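You operate a simulated robot arm through the tools that you are given. There is no shell and no other tool. Be economical: measure what you need, move in short steps, check, and stop when the job is done.

Carry out the task below with a simulated robot arm. There is one attempt and no reset: what you move stays moved.

TASK
Take the brown bar and leave it on the white pad on the top of the wooden bench.
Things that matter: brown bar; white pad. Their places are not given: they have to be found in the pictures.

It is judged by the outcome, as a careful person would: the job done as asked, and still so three seconds after it is handed in. It fails if anything else is knocked over, pushed out of place, dropped, spilled or broken.

THE ROBOT
A 6-joint arm with a two-finger parallel gripper, fixed in place. Base frame: the origin is at the foot of the arm, x ahead of it, y to its left, z up; the work surface is at about z = 0. Lengths are in cm, angles in rad, forces in N, time in s.
With the tool pointing down near the work surface it reaches from about 14 to 58 cm from the base axis. Its first joint turns from -1.152 to 1.152 rad. Payload 2.1 kg.
Tool frame: the origin (TCP) lies between the finger pads and is the grasp point; the fingertips stand 3 cm ahead of it; z points along the fingers, y is the line along which they close. The gripper opens to 9.4 cm. The fingers are 2.8 cm wide and 1 cm thick; the gripper's body (5 by 9.6 cm) begins 5.5 cm behind the TCP.
Orientation is told as [roll, pitch, yaw] about the base's x, y, z axes, in that order, counted from this pose: with the fingers straight down and closing along the base's y, the tool's x points along the base's -x, its y along +y and its z along -z.

THE INTERFACE
- The arm moves only by the tool send_rows. Its argument "deltas" is a list of rows, each a list of 3 entries, a list of its own where there are three numbers: the shift along the tool's x, y, z in cm, then the turn, a rotation vector about the tool's x, y, z in rad, then the gripper command, from -1 (shut) to 1 (fully open), values between in proportion. In form: [[[tx, ty, tz], [rx, ry, rz], jaw], ...]. A call has 1 to 20 rows; each row shifts and turns the commanded pose from where the row before left it, along the tool's axes as they then stand. A row lasts 0.2 s, in which the tool goes at most 5 cm and 0.15 rad; a call with a longer step from one row to the next is refused whole, and so is a gripper value outside its range. A pose out of reach is approached as far as the arm can. The call stops where the force on the tool passes 40 N (or 10 N more than at its start, if that is more) or the arm is blocked; 0.2 s more then pass. The fingers move at their own pace (about 7.2 cm/s each) and stop on an object; they squeeze with about 42 N. The grip force told is the motor's: it shows also when the fingers shut on nothing. Time passes only in rows, and 0.2 s behind the last, so rows that do not move let the fingers close. It gives the time, the measured TCP pose, the force on the tool (base axes), the opening and the grip force at its end, in the units of the frame above (readings bear some noise).
- Cameras (640 x 400 px; columns grow to the right, rows downward): "scene" is fixed at [4.96, -38.86, 47.68]; the picture's right is [0.77, -0.64, 0.00], its down [-0.43, -0.52, -0.74] and it looks along [0.47, 0.57, -0.68] (base axes); focal length 214 px, centre (320, 200). "wrist" rides on the gripper at [-3.7, 0, -5.8] in the tool frame; the picture's right is [0.00, -1.00, 0.00], its down [0.97, 0.00, -0.24] and it looks along [0.24, 0.00, 0.97] (tool axes); focal length 218 px, centre (320, 200).
- capture(camera): a new picture of that camera. No time passes.
- probe_pixels(camera, pixels): there is no depth. For up to 12 entries [column, row, z] of the newest picture of that camera ("zoom" is the newest enlarged one), the place [x, y] in the base frame at which the ray of that pixel passes the height z, good to about 0.2 cm, but the place of the scene camera against the robot may be out by one fixed shift of up to 1.8 cm in any direction. No time passes.
- enlarge(camera, box): a new picture of the part [left, top, right, bottom] of that camera's present view, enlarged. No time passes.
- job_done(): hands the job in; it is judged then, once.

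Work in short steps. Measure before you move; look again where a grasp or a placing could have gone wrong, and mend it. You have 60 turns and 26 pictures in all, the two below and enlarged ones among them. Open the gripper and draw the arm clear of the work before you hand the job in, unless the task says otherwise; then end with one line.

The tools are called after "Emit:" as a command line: name --argument value ..., lists and objects as JSON in quotes. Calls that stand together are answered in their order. send_rows: Moves the arm, as the interface text tells. Its arguments: {"type":"object","properties":{"deltas":{"type":"array"}},"required":["deltas"]} The other tools are called the same way: capture (camera) takes a picture; probe_pixels (camera, pixels) gives the place at which the rays of pixels pass given heights; enlarge (camera, box) takes an enlarged picture of a part of a camera's view; job_done () hands the job in.

At the start:

```text
time: 0.0
tcp_pos: [29.47, 3.76, 26.37]
tcp_rot: [0.0, 0.0, -0.001]
contact_force: [0.2, -0.2, 1.0]
finger_gap: 9.38
finger_force: 0.0
```

scene: 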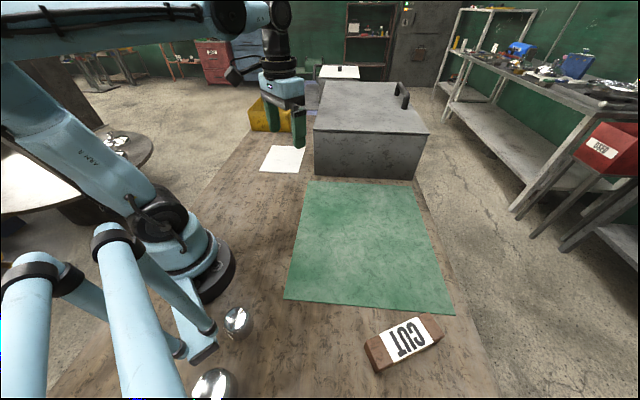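
wrist: 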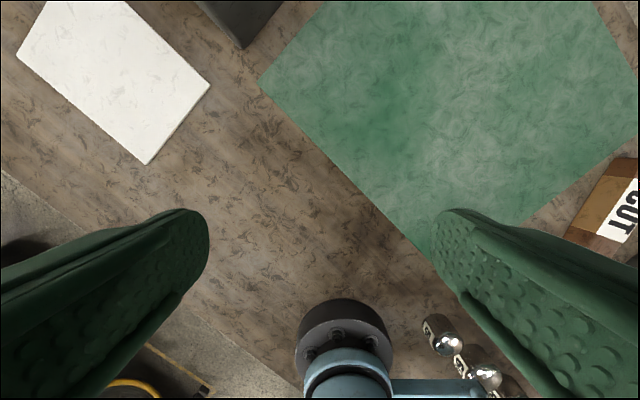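

The brown bar with its "CUT" label is near scene (402,342). One white pad is near (283,159), and there is another white thing near (340,72). I'll measure them and look closer.

Emit:
probe_pixels --camera "scene" --pixels '[[365, 343, 3], [433, 316, 3], [443, 333, 3], [377, 372, 0], [272, 146, 0], [306, 148, 0], [299, 172, 0], [260, 171, 0], [237, 320, 3], [415, 180, 0], [317, 176, 0], [428, 134, 10]]'

Emit:
probe_pixels --camera "wrist" --pixels '[[18, 52, 0], [148, 163, 0], [209, 85, 0], [72, 0, 0], [605, 160, 3], [565, 235, 3], [638, 262, 3], [240, 47, 0]]'

Emit:
enlarge --camera "scene" --box '[230, 40, 450, 190]'

Emit:
enlarge --camera "scene" --box '[340, 290, 480, 390]'

```text
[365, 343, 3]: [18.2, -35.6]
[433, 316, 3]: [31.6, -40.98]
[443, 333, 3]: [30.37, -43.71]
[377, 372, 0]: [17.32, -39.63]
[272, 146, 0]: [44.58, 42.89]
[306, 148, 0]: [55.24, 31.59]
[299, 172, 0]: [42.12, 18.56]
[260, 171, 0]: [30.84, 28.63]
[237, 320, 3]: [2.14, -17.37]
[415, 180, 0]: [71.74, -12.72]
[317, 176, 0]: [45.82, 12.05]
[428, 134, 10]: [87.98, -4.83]
```

```text
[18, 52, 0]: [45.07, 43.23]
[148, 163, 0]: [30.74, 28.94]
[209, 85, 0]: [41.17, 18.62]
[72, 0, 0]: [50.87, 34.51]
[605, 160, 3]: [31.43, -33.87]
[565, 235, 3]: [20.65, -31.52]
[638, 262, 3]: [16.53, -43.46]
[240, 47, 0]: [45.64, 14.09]
```

```text
2.67 times, centred on (340, 115) of scene
```

zoom: 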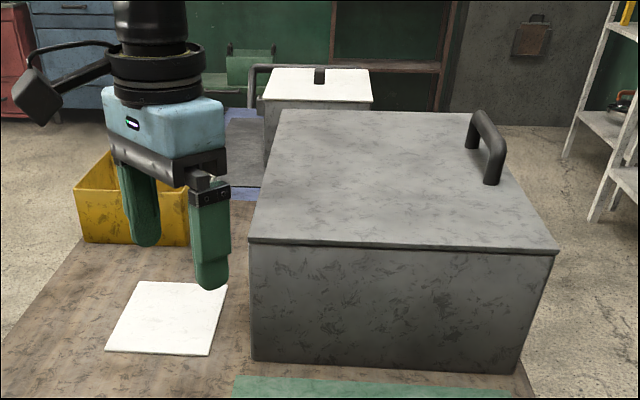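

```text
4.00 times, centred on (410, 340) of scene
```

zoom: 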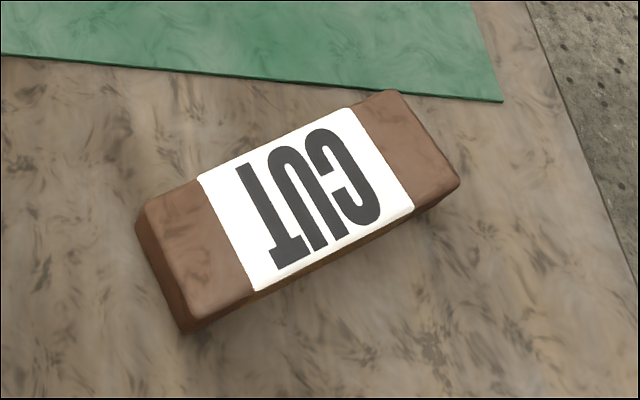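

Both cameras put the pad flat on the bench, centred near (43,31). The white-topped box is elsewhere, in the background. I'll move above the bar for a proper wrist view.

Emit:
send_rows --deltas '[[[0.4, -3.8, 0.4], [0, 0, 0], 1], [[0.4, -3.8, 0.4], [0, 0, 0], 1], [[0.4, -3.8, 0.4], [0, 0, 0], 1], [[0.4, -3.8, 0.4], [0, 0, 0], 1], [[0.4, -3.8, 0.4], [0, 0, 0], 1], [[0.4, -3.8, 0.4], [0, 0, 0], 1], [[0.4, -3.8, 0.4], [0, 0, 0], 1], [[0.4, -3.8, 0.4], [0, 0, 0], 1], [[0.4, -3.8, 0.4], [0, 0, 0], 1], [[0.4, -3.8, 0.4], [0, 0, 0], 1], [[0.4, -3.8, 0.4], [0, 0, 0], 1], [[0, 0, 0], [0, 0, 0], 1]]'

Emit:
capture --camera "wrist"

Emit:
capture --camera "scene"

```text
time: 2.6
tcp_pos: [25.24, -38.04, 22.1]
tcp_rot: [0.001, -0.001, 0.0]
contact_force: [-1.1, 0.6, 0.5]
finger_gap: 9.42
finger_force: 0.1
```

```text
21 pictures are left
```

wrist: 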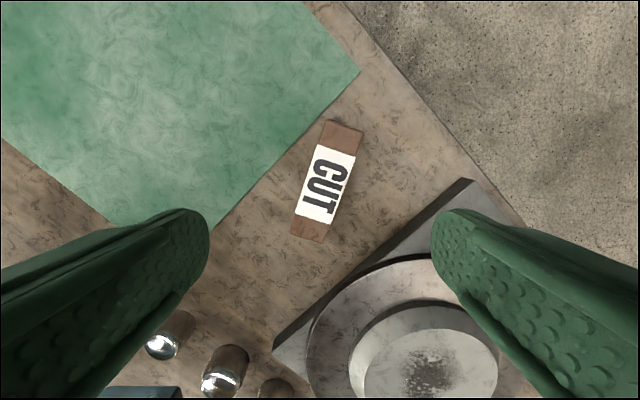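

```text
20 pictures are left
```

scene: 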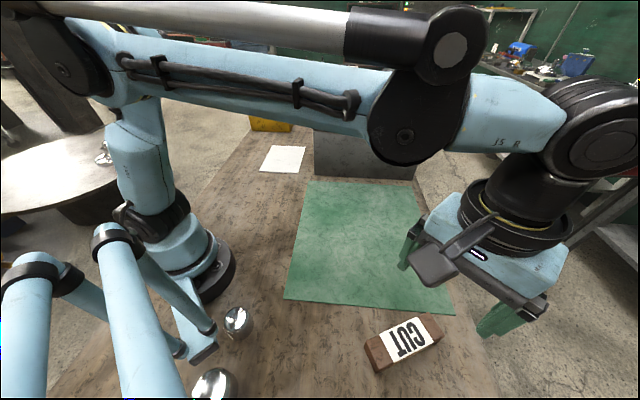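

The bar spans wrist (328,122)-(310,240). There is also a stepped round thing on a plate at the lower right, so I'll measure both.

Emit:
probe_pixels --camera "wrist" --pixels '[[326, 121, 3], [364, 130, 3], [324, 243, 3], [290, 233, 3], [326, 121, 0], [324, 243, 0], [472, 180, 0], [272, 350, 0], [310, 360, 5], [360, 72, 0], [338, 155, 3], [203, 380, 3]]'

Emit:
enlarge --camera "wrist" --box '[260, 100, 400, 260]'

Emit:
probe_pixels --camera "scene" --pixels '[[365, 343, 2], [365, 343, 4], [432, 313, 2], [432, 313, 4], [443, 333, 2], [443, 333, 4], [377, 372, 0], [379, 363, 2], [379, 363, 4], [305, 182, 0], [455, 315, 0]]'

```text
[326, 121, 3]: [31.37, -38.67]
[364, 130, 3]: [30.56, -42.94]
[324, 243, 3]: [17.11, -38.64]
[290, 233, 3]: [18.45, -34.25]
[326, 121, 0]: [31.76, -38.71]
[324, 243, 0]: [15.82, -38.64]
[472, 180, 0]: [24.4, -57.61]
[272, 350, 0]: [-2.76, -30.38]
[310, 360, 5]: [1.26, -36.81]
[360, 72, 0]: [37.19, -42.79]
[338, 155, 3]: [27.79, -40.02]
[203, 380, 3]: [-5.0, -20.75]
```

```text
2.50 times, centred on (330, 180) of wrist
```

zoom: 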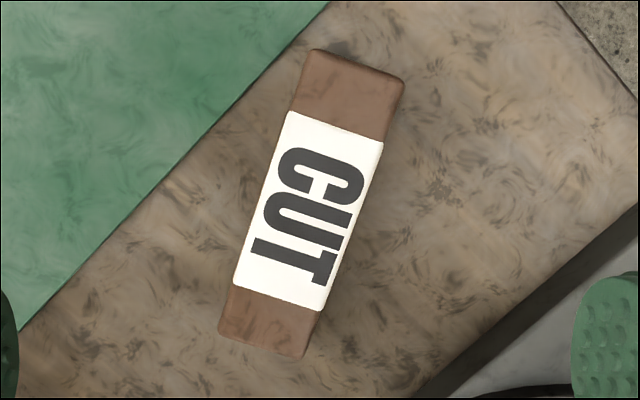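

```text
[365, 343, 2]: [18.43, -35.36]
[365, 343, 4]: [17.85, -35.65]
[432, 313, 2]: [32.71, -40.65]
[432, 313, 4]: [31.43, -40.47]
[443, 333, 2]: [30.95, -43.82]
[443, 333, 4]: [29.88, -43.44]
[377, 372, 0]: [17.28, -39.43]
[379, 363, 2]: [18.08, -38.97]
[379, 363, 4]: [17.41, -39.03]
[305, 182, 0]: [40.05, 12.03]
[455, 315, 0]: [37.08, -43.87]
```

Bar centre is about (24.4,-38.6), its top at about z=3, its axis yaw about -0.32 rad, and it is 4.3 wide. I'll align the gripper and come down part way.

Emit:
send_rows --deltas '[[[0.84, -0.56, 0], [0, 0, 0], 1], [[0, 0, 0], [0, 0, 0.107], 1], [[0, 0, 0], [0, 0, 0.107], 1], [[0, 0, 0], [0, 0, 0.106], 1], [[0, 0, 3], [0, 0, 0], 1], [[0, 0, 3], [0, 0, 0], 1], [[0, 0, 3], [0, 0, 0], 1], [[0, 0, 2.6], [0, 0, 0], 1], [[0, 0, 0], [0, 0, 0], 1]]'

Emit:
capture --camera "wrist"

```text
time: 4.6
tcp_pos: [24.32, -38.45, 10.44]
tcp_rot: [0.0, 0.0, -0.322]
contact_force: [0.3, -0.4, 0.4]
finger_gap: 9.38
finger_force: 0.0
```

```text
18 pictures are left
```

wrist: 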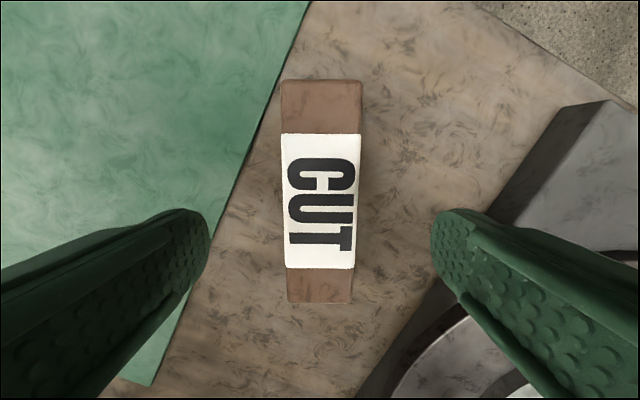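

Bar is centred and aligned. I'll check the bar ends and how far the plate is from the right finger.

Emit:
probe_pixels --camera "wrist" --pixels '[[322, 80, 3], [320, 303, 2], [570, 105, 0], [375, 370, 0], [610, 100, 4], [450, 292, 4], [281, 90, 3], [362, 90, 3], [288, 290, 3], [353, 290, 3]]'

```text
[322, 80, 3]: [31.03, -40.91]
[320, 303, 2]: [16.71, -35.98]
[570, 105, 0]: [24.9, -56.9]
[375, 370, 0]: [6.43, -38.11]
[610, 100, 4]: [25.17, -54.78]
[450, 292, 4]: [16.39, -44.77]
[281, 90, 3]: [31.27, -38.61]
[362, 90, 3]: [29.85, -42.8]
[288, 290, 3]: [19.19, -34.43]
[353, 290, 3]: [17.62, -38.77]
```

The plate is clear of the finger by several cm and the bar is centred. I'll go down to z≈3.7 and close.

Emit:
send_rows --deltas '[[[0, 0, 2.5], [0, 0, 0], 1], [[0, 0, 2.2], [0, 0, 0], 1], [[0, 0, 1.3], [0, 0, 0], 1], [[0, 0, 0.7], [0, 0, 0], 1], [[0, 0, 0], [0, 0, 0], 1], [[0, 0, 0], [0, 0, 0], -1], [[0, 0, 0], [0, 0, 0], -1], [[0, 0, 0], [0, 0, 0], -1], [[0, 0, 0], [0, 0, 0], -1], [[0, 0, 0], [0, 0, 0], -1]]'

```text
time: 6.8
tcp_pos: [24.22, -38.51, 3.82]
tcp_rot: [-0.001, 0.0, -0.321]
contact_force: [-0.3, 0.4, 0.6]
finger_gap: 4.91
finger_force: 42.4
```

Gripped at 4.9 cm. I'll lift gently and check.

Emit:
send_rows --deltas '[[[0, 0, -1], [0, 0, 0], -1], [[0, 0, -2], [0, 0, 0], -1], [[0, 0, -3], [0, 0, 0], -1], [[0, 0, -3], [0, 0, 0], -1], [[0, 0, -3], [0, 0, 0], -1], [[0, 0, -3], [0, 0, 0], -1], [[0, 0, -3], [0, 0, 0], -1], [[0, 0, 0], [0, 0, 0], -1]]'

Emit:
capture --camera "wrist"

Emit:
capture --camera "scene"

```text
time: 8.6
tcp_pos: [24.34, -38.62, 21.69]
tcp_rot: [-0.002, 0.001, -0.32]
contact_force: [0.0, -0.3, 0.0]
finger_gap: 0.0
finger_force: 33.1
```

```text
17 pictures are left
```

wrist: 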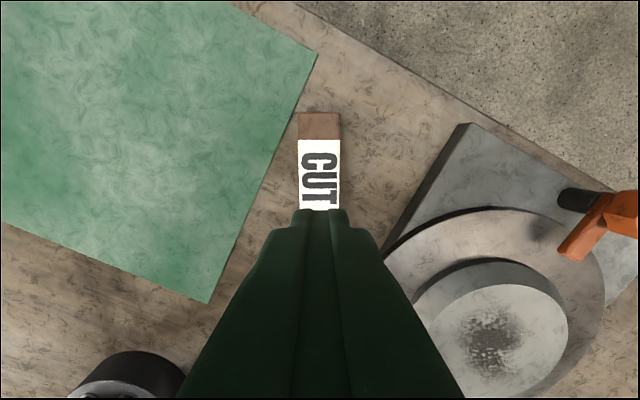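

```text
16 pictures are left
```

scene: 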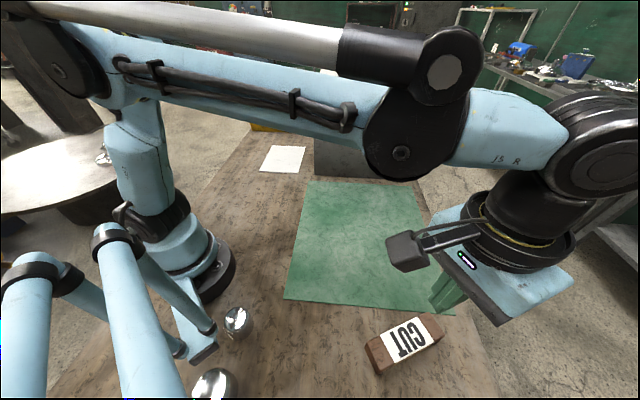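

The fingers shut on nothing. The bar slipped out and stays where it was, so the grip was likely too high on it. I'll open and come down for a close look.

Emit:
send_rows --deltas '[[[0, 0, 0], [0, 0, 0], 1], [[0, 0, 0], [0, 0, 0], 1], [[0, 0, 0], [0, 0, 0], 1], [[0, 0, 0], [0, 0, 0], 1], [[0, 0, 3], [0, 0, 0], 1], [[0, 0, 3], [0, 0, 0], 1], [[0, 0, 3], [0, 0, 0], 1], [[0, 0, 2.5], [0, 0, 0], 1], [[0, 0, 0], [0, 0, 0], 1]]'

Emit:
capture --camera "wrist"

Emit:
enlarge --camera "scene" --box '[350, 300, 462, 380]'

```text
time: 10.6
tcp_pos: [24.39, -38.49, 10.25]
tcp_rot: [0.001, 0.0, -0.317]
contact_force: [-0.9, -0.3, 0.2]
finger_gap: 9.4
finger_force: 0.0
```

```text
15 pictures are left
```

wrist: 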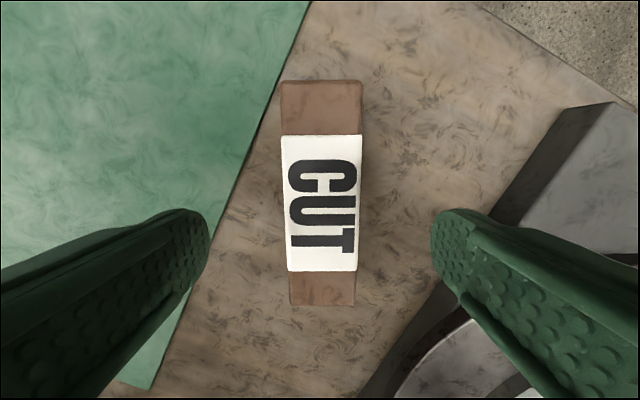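

```text
5.00 times, centred on (406, 340) of scene
```

zoom: 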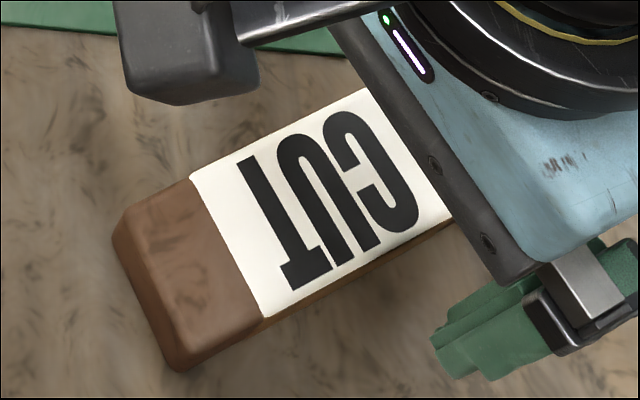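

The bar looks only about 2 cm tall. This time I'll go to TCP z≈3.25, with the tips just off the bench, then close and lift a little.

Emit:
send_rows --deltas '[[[0, 0, 2.5], [0, 0, 0], 1], [[0, 0, 2.2], [0, 0, 0], 1], [[0, 0, 1.3], [0, 0, 0], 1], [[0, 0, 0.6], [0, 0, 0], 1], [[0, 0, 0.4], [0, 0, 0], 1], [[0, 0, 0], [0, 0, 0], 1], [[0, 0, 0], [0, 0, 0], -1], [[0, 0, 0], [0, 0, 0], -1], [[0, 0, 0], [0, 0, 0], -1], [[0, 0, 0], [0, 0, 0], -1], [[0, 0, 0], [0, 0, 0], -1]]'

Emit:
send_rows --deltas '[[[0, 0, -0.5], [0, 0, 0], -1], [[0, 0, -0.5], [0, 0, 0], -1], [[0, 0, 0], [0, 0, 0], -1]]'

```text
time: 13.0
tcp_pos: [24.27, -38.52, 3.19]
tcp_rot: [0.0, 0.0, -0.319]
contact_force: [-0.1, -0.1, -0.3]
finger_gap: 4.92
finger_force: 41.9
```

```text
time: 13.8
tcp_pos: [24.3, -38.51, 4.09]
tcp_rot: [-0.002, 0.0, -0.319]
contact_force: [0.6, 0.0, -3.5]
finger_gap: 4.91
finger_force: 42.3
```

The gap holds at 4.9 with -3.5 N on the tool. I'll raise it a bit more and look.

Emit:
send_rows --deltas '[[[0, 0, -0.7], [0, 0, 0], -1], [[0, 0, -0.7], [0, 0, 0], -1], [[0, 0, -0.7], [0, 0, 0], -1], [[0, 0, 0], [0, 0, 0], -1], [[0, 0, 0], [0, 0, 0], -1]]'

Emit:
enlarge --camera "scene" --box '[340, 280, 480, 380]'

Emit:
capture --camera "wrist"

```text
time: 15.0
tcp_pos: [24.24, -38.5, 6.26]
tcp_rot: [0.0, -0.001, -0.319]
contact_force: [0.6, -0.3, -2.9]
finger_gap: 4.91
finger_force: 42.0
```

```text
4.00 times, centred on (410, 330) of scene
```

zoom: 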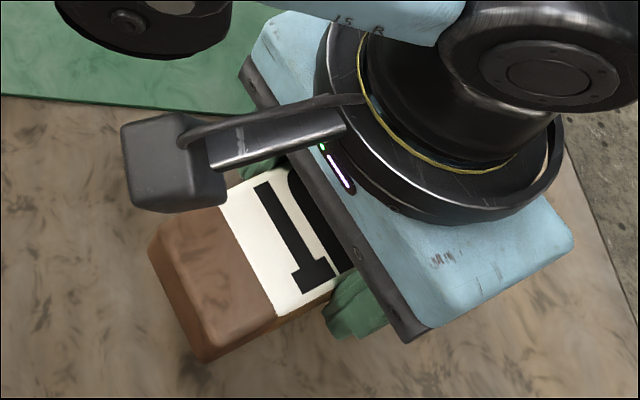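

```text
12 pictures are left
```

wrist: 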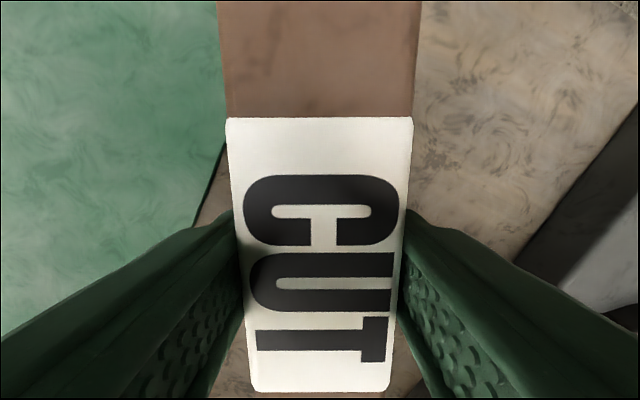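

The bar is held level. I'll lift gently to about z=22.

Emit:
send_rows --deltas '[[[0, 0, -0.8], [0, 0, 0], -1], [[0, 0, -1.2], [0, 0, 0], -1], [[0, 0, -1.5], [0, 0, 0], -1], [[0, 0, -1.5], [0, 0, 0], -1], [[0, 0, -1.5], [0, 0, 0], -1], [[0, 0, -1.5], [0, 0, 0], -1], [[0, 0, -1.5], [0, 0, 0], -1], [[0, 0, -1.5], [0, 0, 0], -1], [[0, 0, -1.5], [0, 0, 0], -1], [[0, 0, -1.5], [0, 0, 0], -1], [[0, 0, -1.2], [0, 0, 0], -1], [[0, 0, -0.6], [0, 0, 0], -1], [[0, 0, 0], [0, 0, 0], -1]]'

```text
time: 17.8
tcp_pos: [24.25, -38.42, 22.03]
tcp_rot: [-0.001, -0.001, -0.319]
contact_force: [-0.3, 1.4, -3.8]
finger_gap: 4.87
finger_force: 42.2
```

Still held (gap 4.87). I'll carry it across at z=22 to about (30,0), well inside the grey box.

Emit:
send_rows --deltas '[[[0.15, 0.9, 0], [0, 0, 0], -1], [[0.3, 1.7, 0], [0, 0, 0], -1], [[0.416, 2.396, 0], [0, 0, 0], -1], [[0.416, 2.396, 0], [0, 0, 0], -1], [[0.416, 2.396, 0], [0, 0, 0], -1], [[0.416, 2.396, 0], [0, 0, 0], -1], [[0.416, 2.396, 0], [0, 0, 0], -1], [[0.416, 2.396, 0], [0, 0, 0], -1], [[0.416, 2.396, 0], [0, 0, 0], -1], [[0.416, 2.396, 0], [0, 0, 0], -1], [[0.416, 2.396, 0], [0, 0, 0], -1], [[0.416, 2.396, 0], [0, 0, 0], -1], [[0.416, 2.396, 0], [0, 0, 0], -1], [[0.416, 2.396, 0], [0, 0, 0], -1], [[0.416, 2.396, 0], [0, 0, 0], -1], [[0.416, 2.396, 0], [0, 0, 0], -1], [[0.3, 1.7, 0], [0, 0, 0], -1], [[0.15, 0.9, 0], [0, 0, 0], -1], [[0, 0, 0], [0, 0, 0], -1]]'

```text
time: 21.8
tcp_pos: [30.11, 0.39, 22.05]
tcp_rot: [0.0, 0.002, -0.321]
contact_force: [-0.5, -1.2, -3.4]
finger_gap: 4.89
finger_force: 42.3
```

Held. On to about (32,24), then I'll turn the yaw to +0.785 so the bar lies along the pad's long side.

Emit:
send_rows --deltas '[[[0.25, 1.0, 0], [0, 0, 0], -1], [[0.5, 2.0, 0], [0, 0, 0], -1], [[0.6, 2.5, 0], [0, 0, 0], -1], [[0.6, 2.5, 0], [0, 0, 0], -1], [[0.6, 2.5, 0], [0, 0, 0], -1], [[0.6, 2.5, 0], [0, 0, 0], -1], [[0.6, 2.5, 0], [0, 0, 0], -1], [[0.6, 2.5, 0], [0, 0, 0], -1], [[0.6, 2.5, 0], [0, 0, 0], -1], [[0.4, 1.6, 0], [0, 0, 0], -1], [[0.2, 0.8, 0], [0, 0, 0], -1], [[0, 0, 0], [0, 0, 0], -1]]'

Emit:
send_rows --deltas '[[[0, 0, 0], [0, 0, -0.05], -1], [[0, 0, 0], [0, 0, -0.085], -1], [[0, 0, 0], [0, 0, -0.1], -1], [[0, 0, 0], [0, 0, -0.1], -1], [[0, 0, 0], [0, 0, -0.1], -1], [[0, 0, 0], [0, 0, -0.1], -1], [[0, 0, 0], [0, 0, -0.1], -1], [[0, 0, 0], [0, 0, -0.1], -1], [[0, 0, 0], [0, 0, -0.1], -1], [[0, 0, 0], [0, 0, -0.1], -1], [[0, 0, 0], [0, 0, -0.1], -1], [[0, 0, 0], [0, 0, -0.07], -1], [[0, 0, 0], [0, 0, 0], -1]]'

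Emit:
capture --camera "wrist"

Emit:
capture --camera "scene"

```text
time: 24.4
tcp_pos: [32.15, 23.89, 22.09]
tcp_rot: [-0.001, 0.001, -0.318]
contact_force: [-0.1, -0.6, -2.3]
finger_gap: 4.92
finger_force: 42.2
```

```text
time: 27.2
tcp_pos: [31.94, 24.05, 21.99]
tcp_rot: [0.001, 0.0, 0.788]
contact_force: [0.4, -0.4, -2.8]
finger_gap: 4.89
finger_force: 41.8
```

```text
11 pictures are left
```

wrist: 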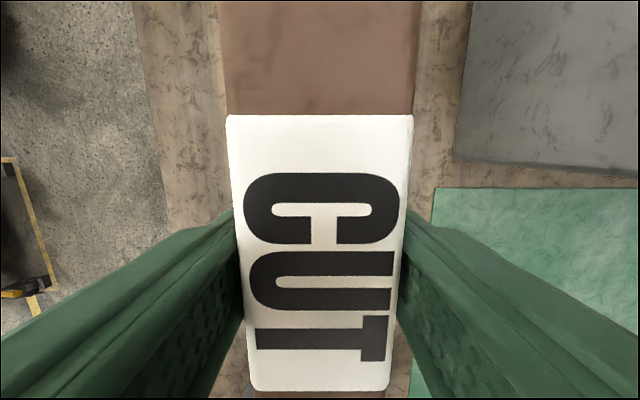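

```text
10 pictures are left
```

scene: 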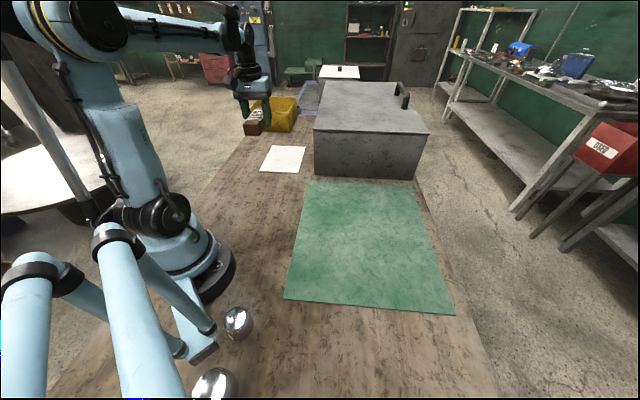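

Held, and pad undisturbed. The yellow bin sits behind the pad, so I'll measure its front foot and the pad in this view for clearance.

Emit:
probe_pixels --camera "scene" --pixels '[[251, 131, 0], [291, 132, 0], [272, 146, 0], [306, 148, 0], [299, 172, 0], [260, 171, 0], [316, 176, 0], [313, 130, 14], [313, 130, 10], [313, 130, 18]]'

Emit:
enlarge --camera "scene" --box '[220, 80, 330, 180]'

```text
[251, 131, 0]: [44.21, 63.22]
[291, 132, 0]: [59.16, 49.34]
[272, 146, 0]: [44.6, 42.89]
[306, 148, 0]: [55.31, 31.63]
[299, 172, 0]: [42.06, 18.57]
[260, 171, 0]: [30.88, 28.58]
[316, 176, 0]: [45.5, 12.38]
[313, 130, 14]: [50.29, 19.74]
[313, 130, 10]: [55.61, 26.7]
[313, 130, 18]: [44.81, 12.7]
```

```text
4.00 times, centred on (275, 130) of scene
```

zoom: 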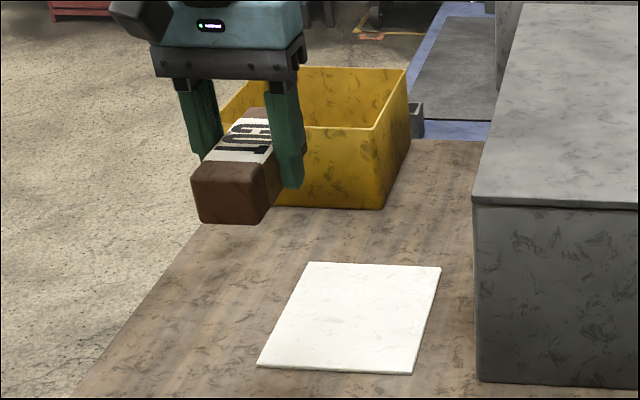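

The pad centre is about (43.1,30.8). The bin is about 14 cm beyond the pad and the grey box about 14 cm to the side, both clear. I'll move above the pad and come down part way.

Emit:
send_rows --deltas '[[[-0.6, -0.15, 0], [0, 0, 0], -1], [[-1.2, -0.3, 0], [0, 0, 0], -1], [[-1.8, -0.42, 0], [0, 0, 0], -1], [[-1.8, -0.42, 0], [0, 0, 0], -1], [[-1.8, -0.42, 0], [0, 0, 0], -1], [[-1.8, -0.42, 0], [0, 0, 0], -1], [[-1.8, -0.42, 0], [0, 0, 0], -1], [[-1.2, -0.3, 0], [0, 0, 0], -1], [[-0.6, -0.15, 0], [0, 0, 0], -1], [[0, 0, 1.0], [0, 0, 0], -1], [[0, 0, 2.0], [0, 0, 0], -1], [[0, 0, 2.0], [0, 0, 0], -1], [[0, 0, 2.0], [0, 0, 0], -1], [[0, 0, 2.0], [0, 0, 0], -1], [[0, 0, 2.0], [0, 0, 0], -1], [[0, 0, 1.0], [0, 0, 0], -1], [[0, 0, 0], [0, 0, 0], -1]]'

Emit:
capture --camera "wrist"

Emit:
enlarge --camera "scene" --box '[220, 80, 330, 180]'

```text
time: 30.8
tcp_pos: [43.04, 30.78, 10.17]
tcp_rot: [0.0, 0.002, 0.786]
contact_force: [0.3, -0.4, -3.1]
finger_gap: 4.89
finger_force: 42.4
```

```text
8 pictures are left
```

wrist: 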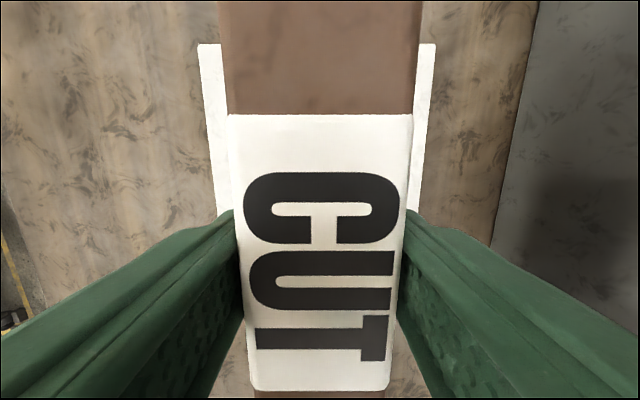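

```text
4.00 times, centred on (275, 130) of scene
```

zoom: 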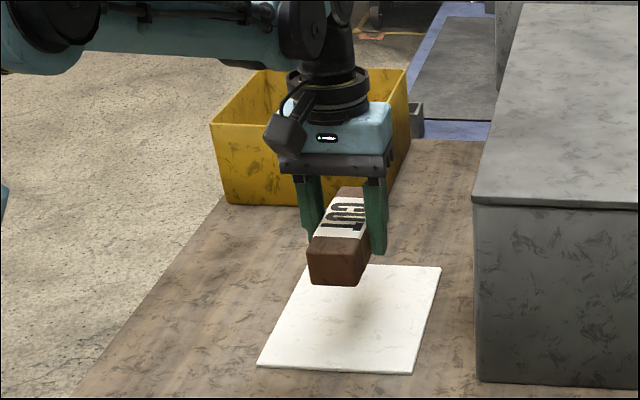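

The pad edges show on both sides of the bar, at cols 198 and 436, so it is centred sideways. I'll check the far edge before lowering.

Emit:
probe_pixels --camera "wrist" --pixels '[[198, 44, 0.3], [436, 44, 0.3]]'

```text
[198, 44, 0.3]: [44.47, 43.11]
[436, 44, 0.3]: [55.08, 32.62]
```

The bar is centred over the pad. The bar should touch at TCP z≈3.5, so I'll lower to about 4 first.

Emit:
send_rows --deltas '[[[0, 0, 1.0], [0, 0, 0], -1], [[0, 0, 1.5], [0, 0, 0], -1], [[0, 0, 1.5], [0, 0, 0], -1], [[0, 0, 1.0], [0, 0, 0], -1], [[0, 0, 0.7], [0, 0, 0], -1], [[0, 0, 0.4], [0, 0, 0], -1], [[0, 0, 0], [0, 0, 0], -1]]'

Emit:
send_rows --deltas '[[[0, 0, 0.15], [0, 0, 0], -1], [[0, 0, 0.1], [0, 0, 0], -1], [[0, 0, 0], [0, 0, 0], -1]]'

```text
time: 32.4
tcp_pos: [42.97, 30.82, 4.03]
tcp_rot: [0.001, 0.0, 0.786]
contact_force: [0.2, -0.9, -3.6]
finger_gap: 4.9
finger_force: 42.0
```

```text
time: 33.2
tcp_pos: [43.08, 30.64, 3.9]
tcp_rot: [0.0, 0.0, 0.787]
contact_force: [-0.2, 0.6, -3.6]
finger_gap: 4.87
finger_force: 41.3
```

Still hanging at -3.6 N, so not touching yet. I'll lower in small steps.

Emit:
send_rows --deltas '[[[0, 0, 0.1], [0, 0, 0], -1], [[0, 0, 0.1], [0, 0, 0], -1], [[0, 0, 0], [0, 0, 0], -1]]'

```text
time: 34.0
tcp_pos: [43.05, 30.69, 3.62]
tcp_rot: [0.0, -0.001, 0.783]
contact_force: [-0.1, -0.7, -1.6]
finger_gap: 4.91
finger_force: 41.9
```

Emit:
send_rows --deltas '[[[0, 0, 0.08], [0, 0, 0], -1], [[0, 0, 0], [0, 0, 0], -1]]'

```text
time: 34.6
tcp_pos: [42.93, 30.8, 3.68]
tcp_rot: [0.0, 0.0, 0.785]
contact_force: [0.0, -2.7, 25.2]
finger_gap: 4.92
finger_force: 42.3
```

The force rose to +25 N, so the bar is on the pad. I'll ease back slightly, open, and lift away.

Emit:
send_rows --deltas '[[[0, 0, -0.06], [0, 0, 0], -1], [[0, 0, 0], [0, 0, 0], 0.4], [[0, 0, 0], [0, 0, 0], 0.7], [[0, 0, 0], [0, 0, 0], 1], [[0, 0, 0], [0, 0, 0], 1], [[0, 0, -1], [0, 0, 0], 1], [[0, 0, -2.5], [0, 0, 0], 1], [[0, 0, -3], [0, 0, 0], 1], [[0, 0, -3], [0, 0, 0], 1], [[0, 0, -3], [0, 0, 0], 1], [[0, 0, -3], [0, 0, 0], 1], [[0, 0, -3], [0, 0, 0], 1], [[0, 0, 0], [0, 0, 0], 1]]'

Emit:
capture --camera "wrist"

Emit:
enlarge --camera "scene" --box '[220, 80, 330, 180]'

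```text
time: 37.4
tcp_pos: [43.04, 30.57, 21.85]
tcp_rot: [0.0, 0.0, 0.785]
contact_force: [-0.7, -0.9, 1.2]
finger_gap: 9.41
finger_force: 0.1
```

```text
6 pictures are left
```

wrist: 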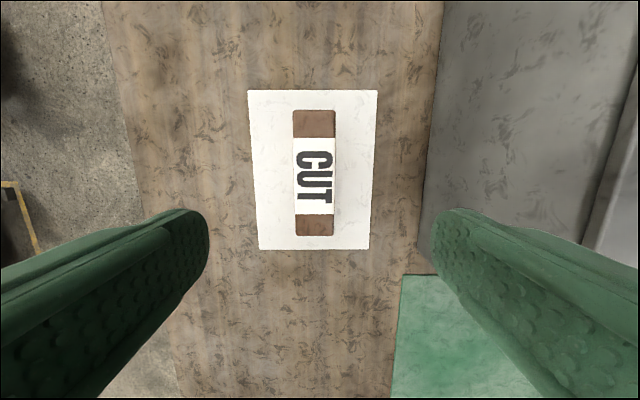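

```text
4.00 times, centred on (275, 130) of scene
```

zoom: 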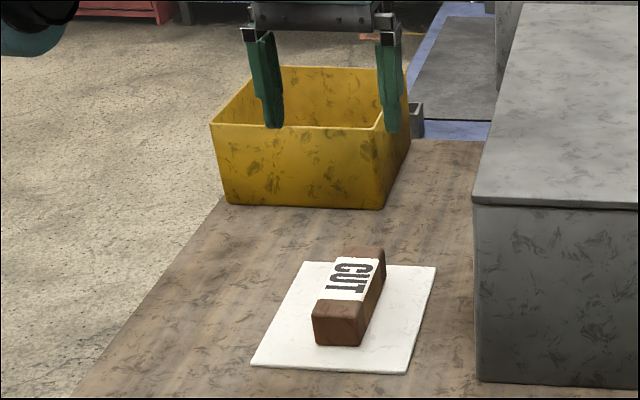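

The bar lies flat and centred on the pad. Last, I'll draw the arm back clear.

Emit:
send_rows --deltas '[[[2.5, 0, -0.5], [0, 0, 0], 1], [[2.5, 0, -0.5], [0, 0, 0], 1], [[2.5, 0, -0.5], [0, 0, 0], 1], [[2.5, 0, -0.5], [0, 0, 0], 1], [[2.5, 0, -0.5], [0, 0, 0], 1], [[2.5, 0, -0.5], [0, 0, 0], 1], [[2.5, 0, -0.5], [0, 0, 0], 1], [[0, 0, 0], [0, 0, 0], 1]]'

Emit:
capture --camera "scene"

```text
time: 39.2
tcp_pos: [30.68, 18.28, 25.51]
tcp_rot: [0.0, 0.0, 0.784]
contact_force: [0.5, 0.4, 0.2]
finger_gap: 9.4
finger_force: 0.2
```

```text
4 pictures are left
```

scene: 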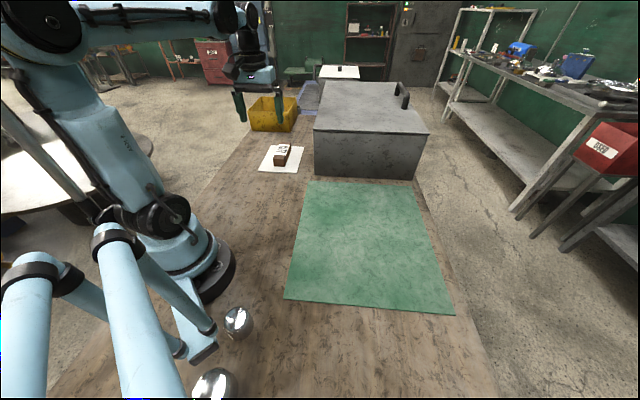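

The bar is on the pad, everything else looks as before, and the arm is clear with the gripper open. I'll hand it in.

Emit:
job_done

```text
The job is handed in.
```

The brown bar is lying flat and centred on the white pad on the bench; the first grasp slipped without moving the bar, and the pad shifted by roughly 0.4 cm when the bar was set down.
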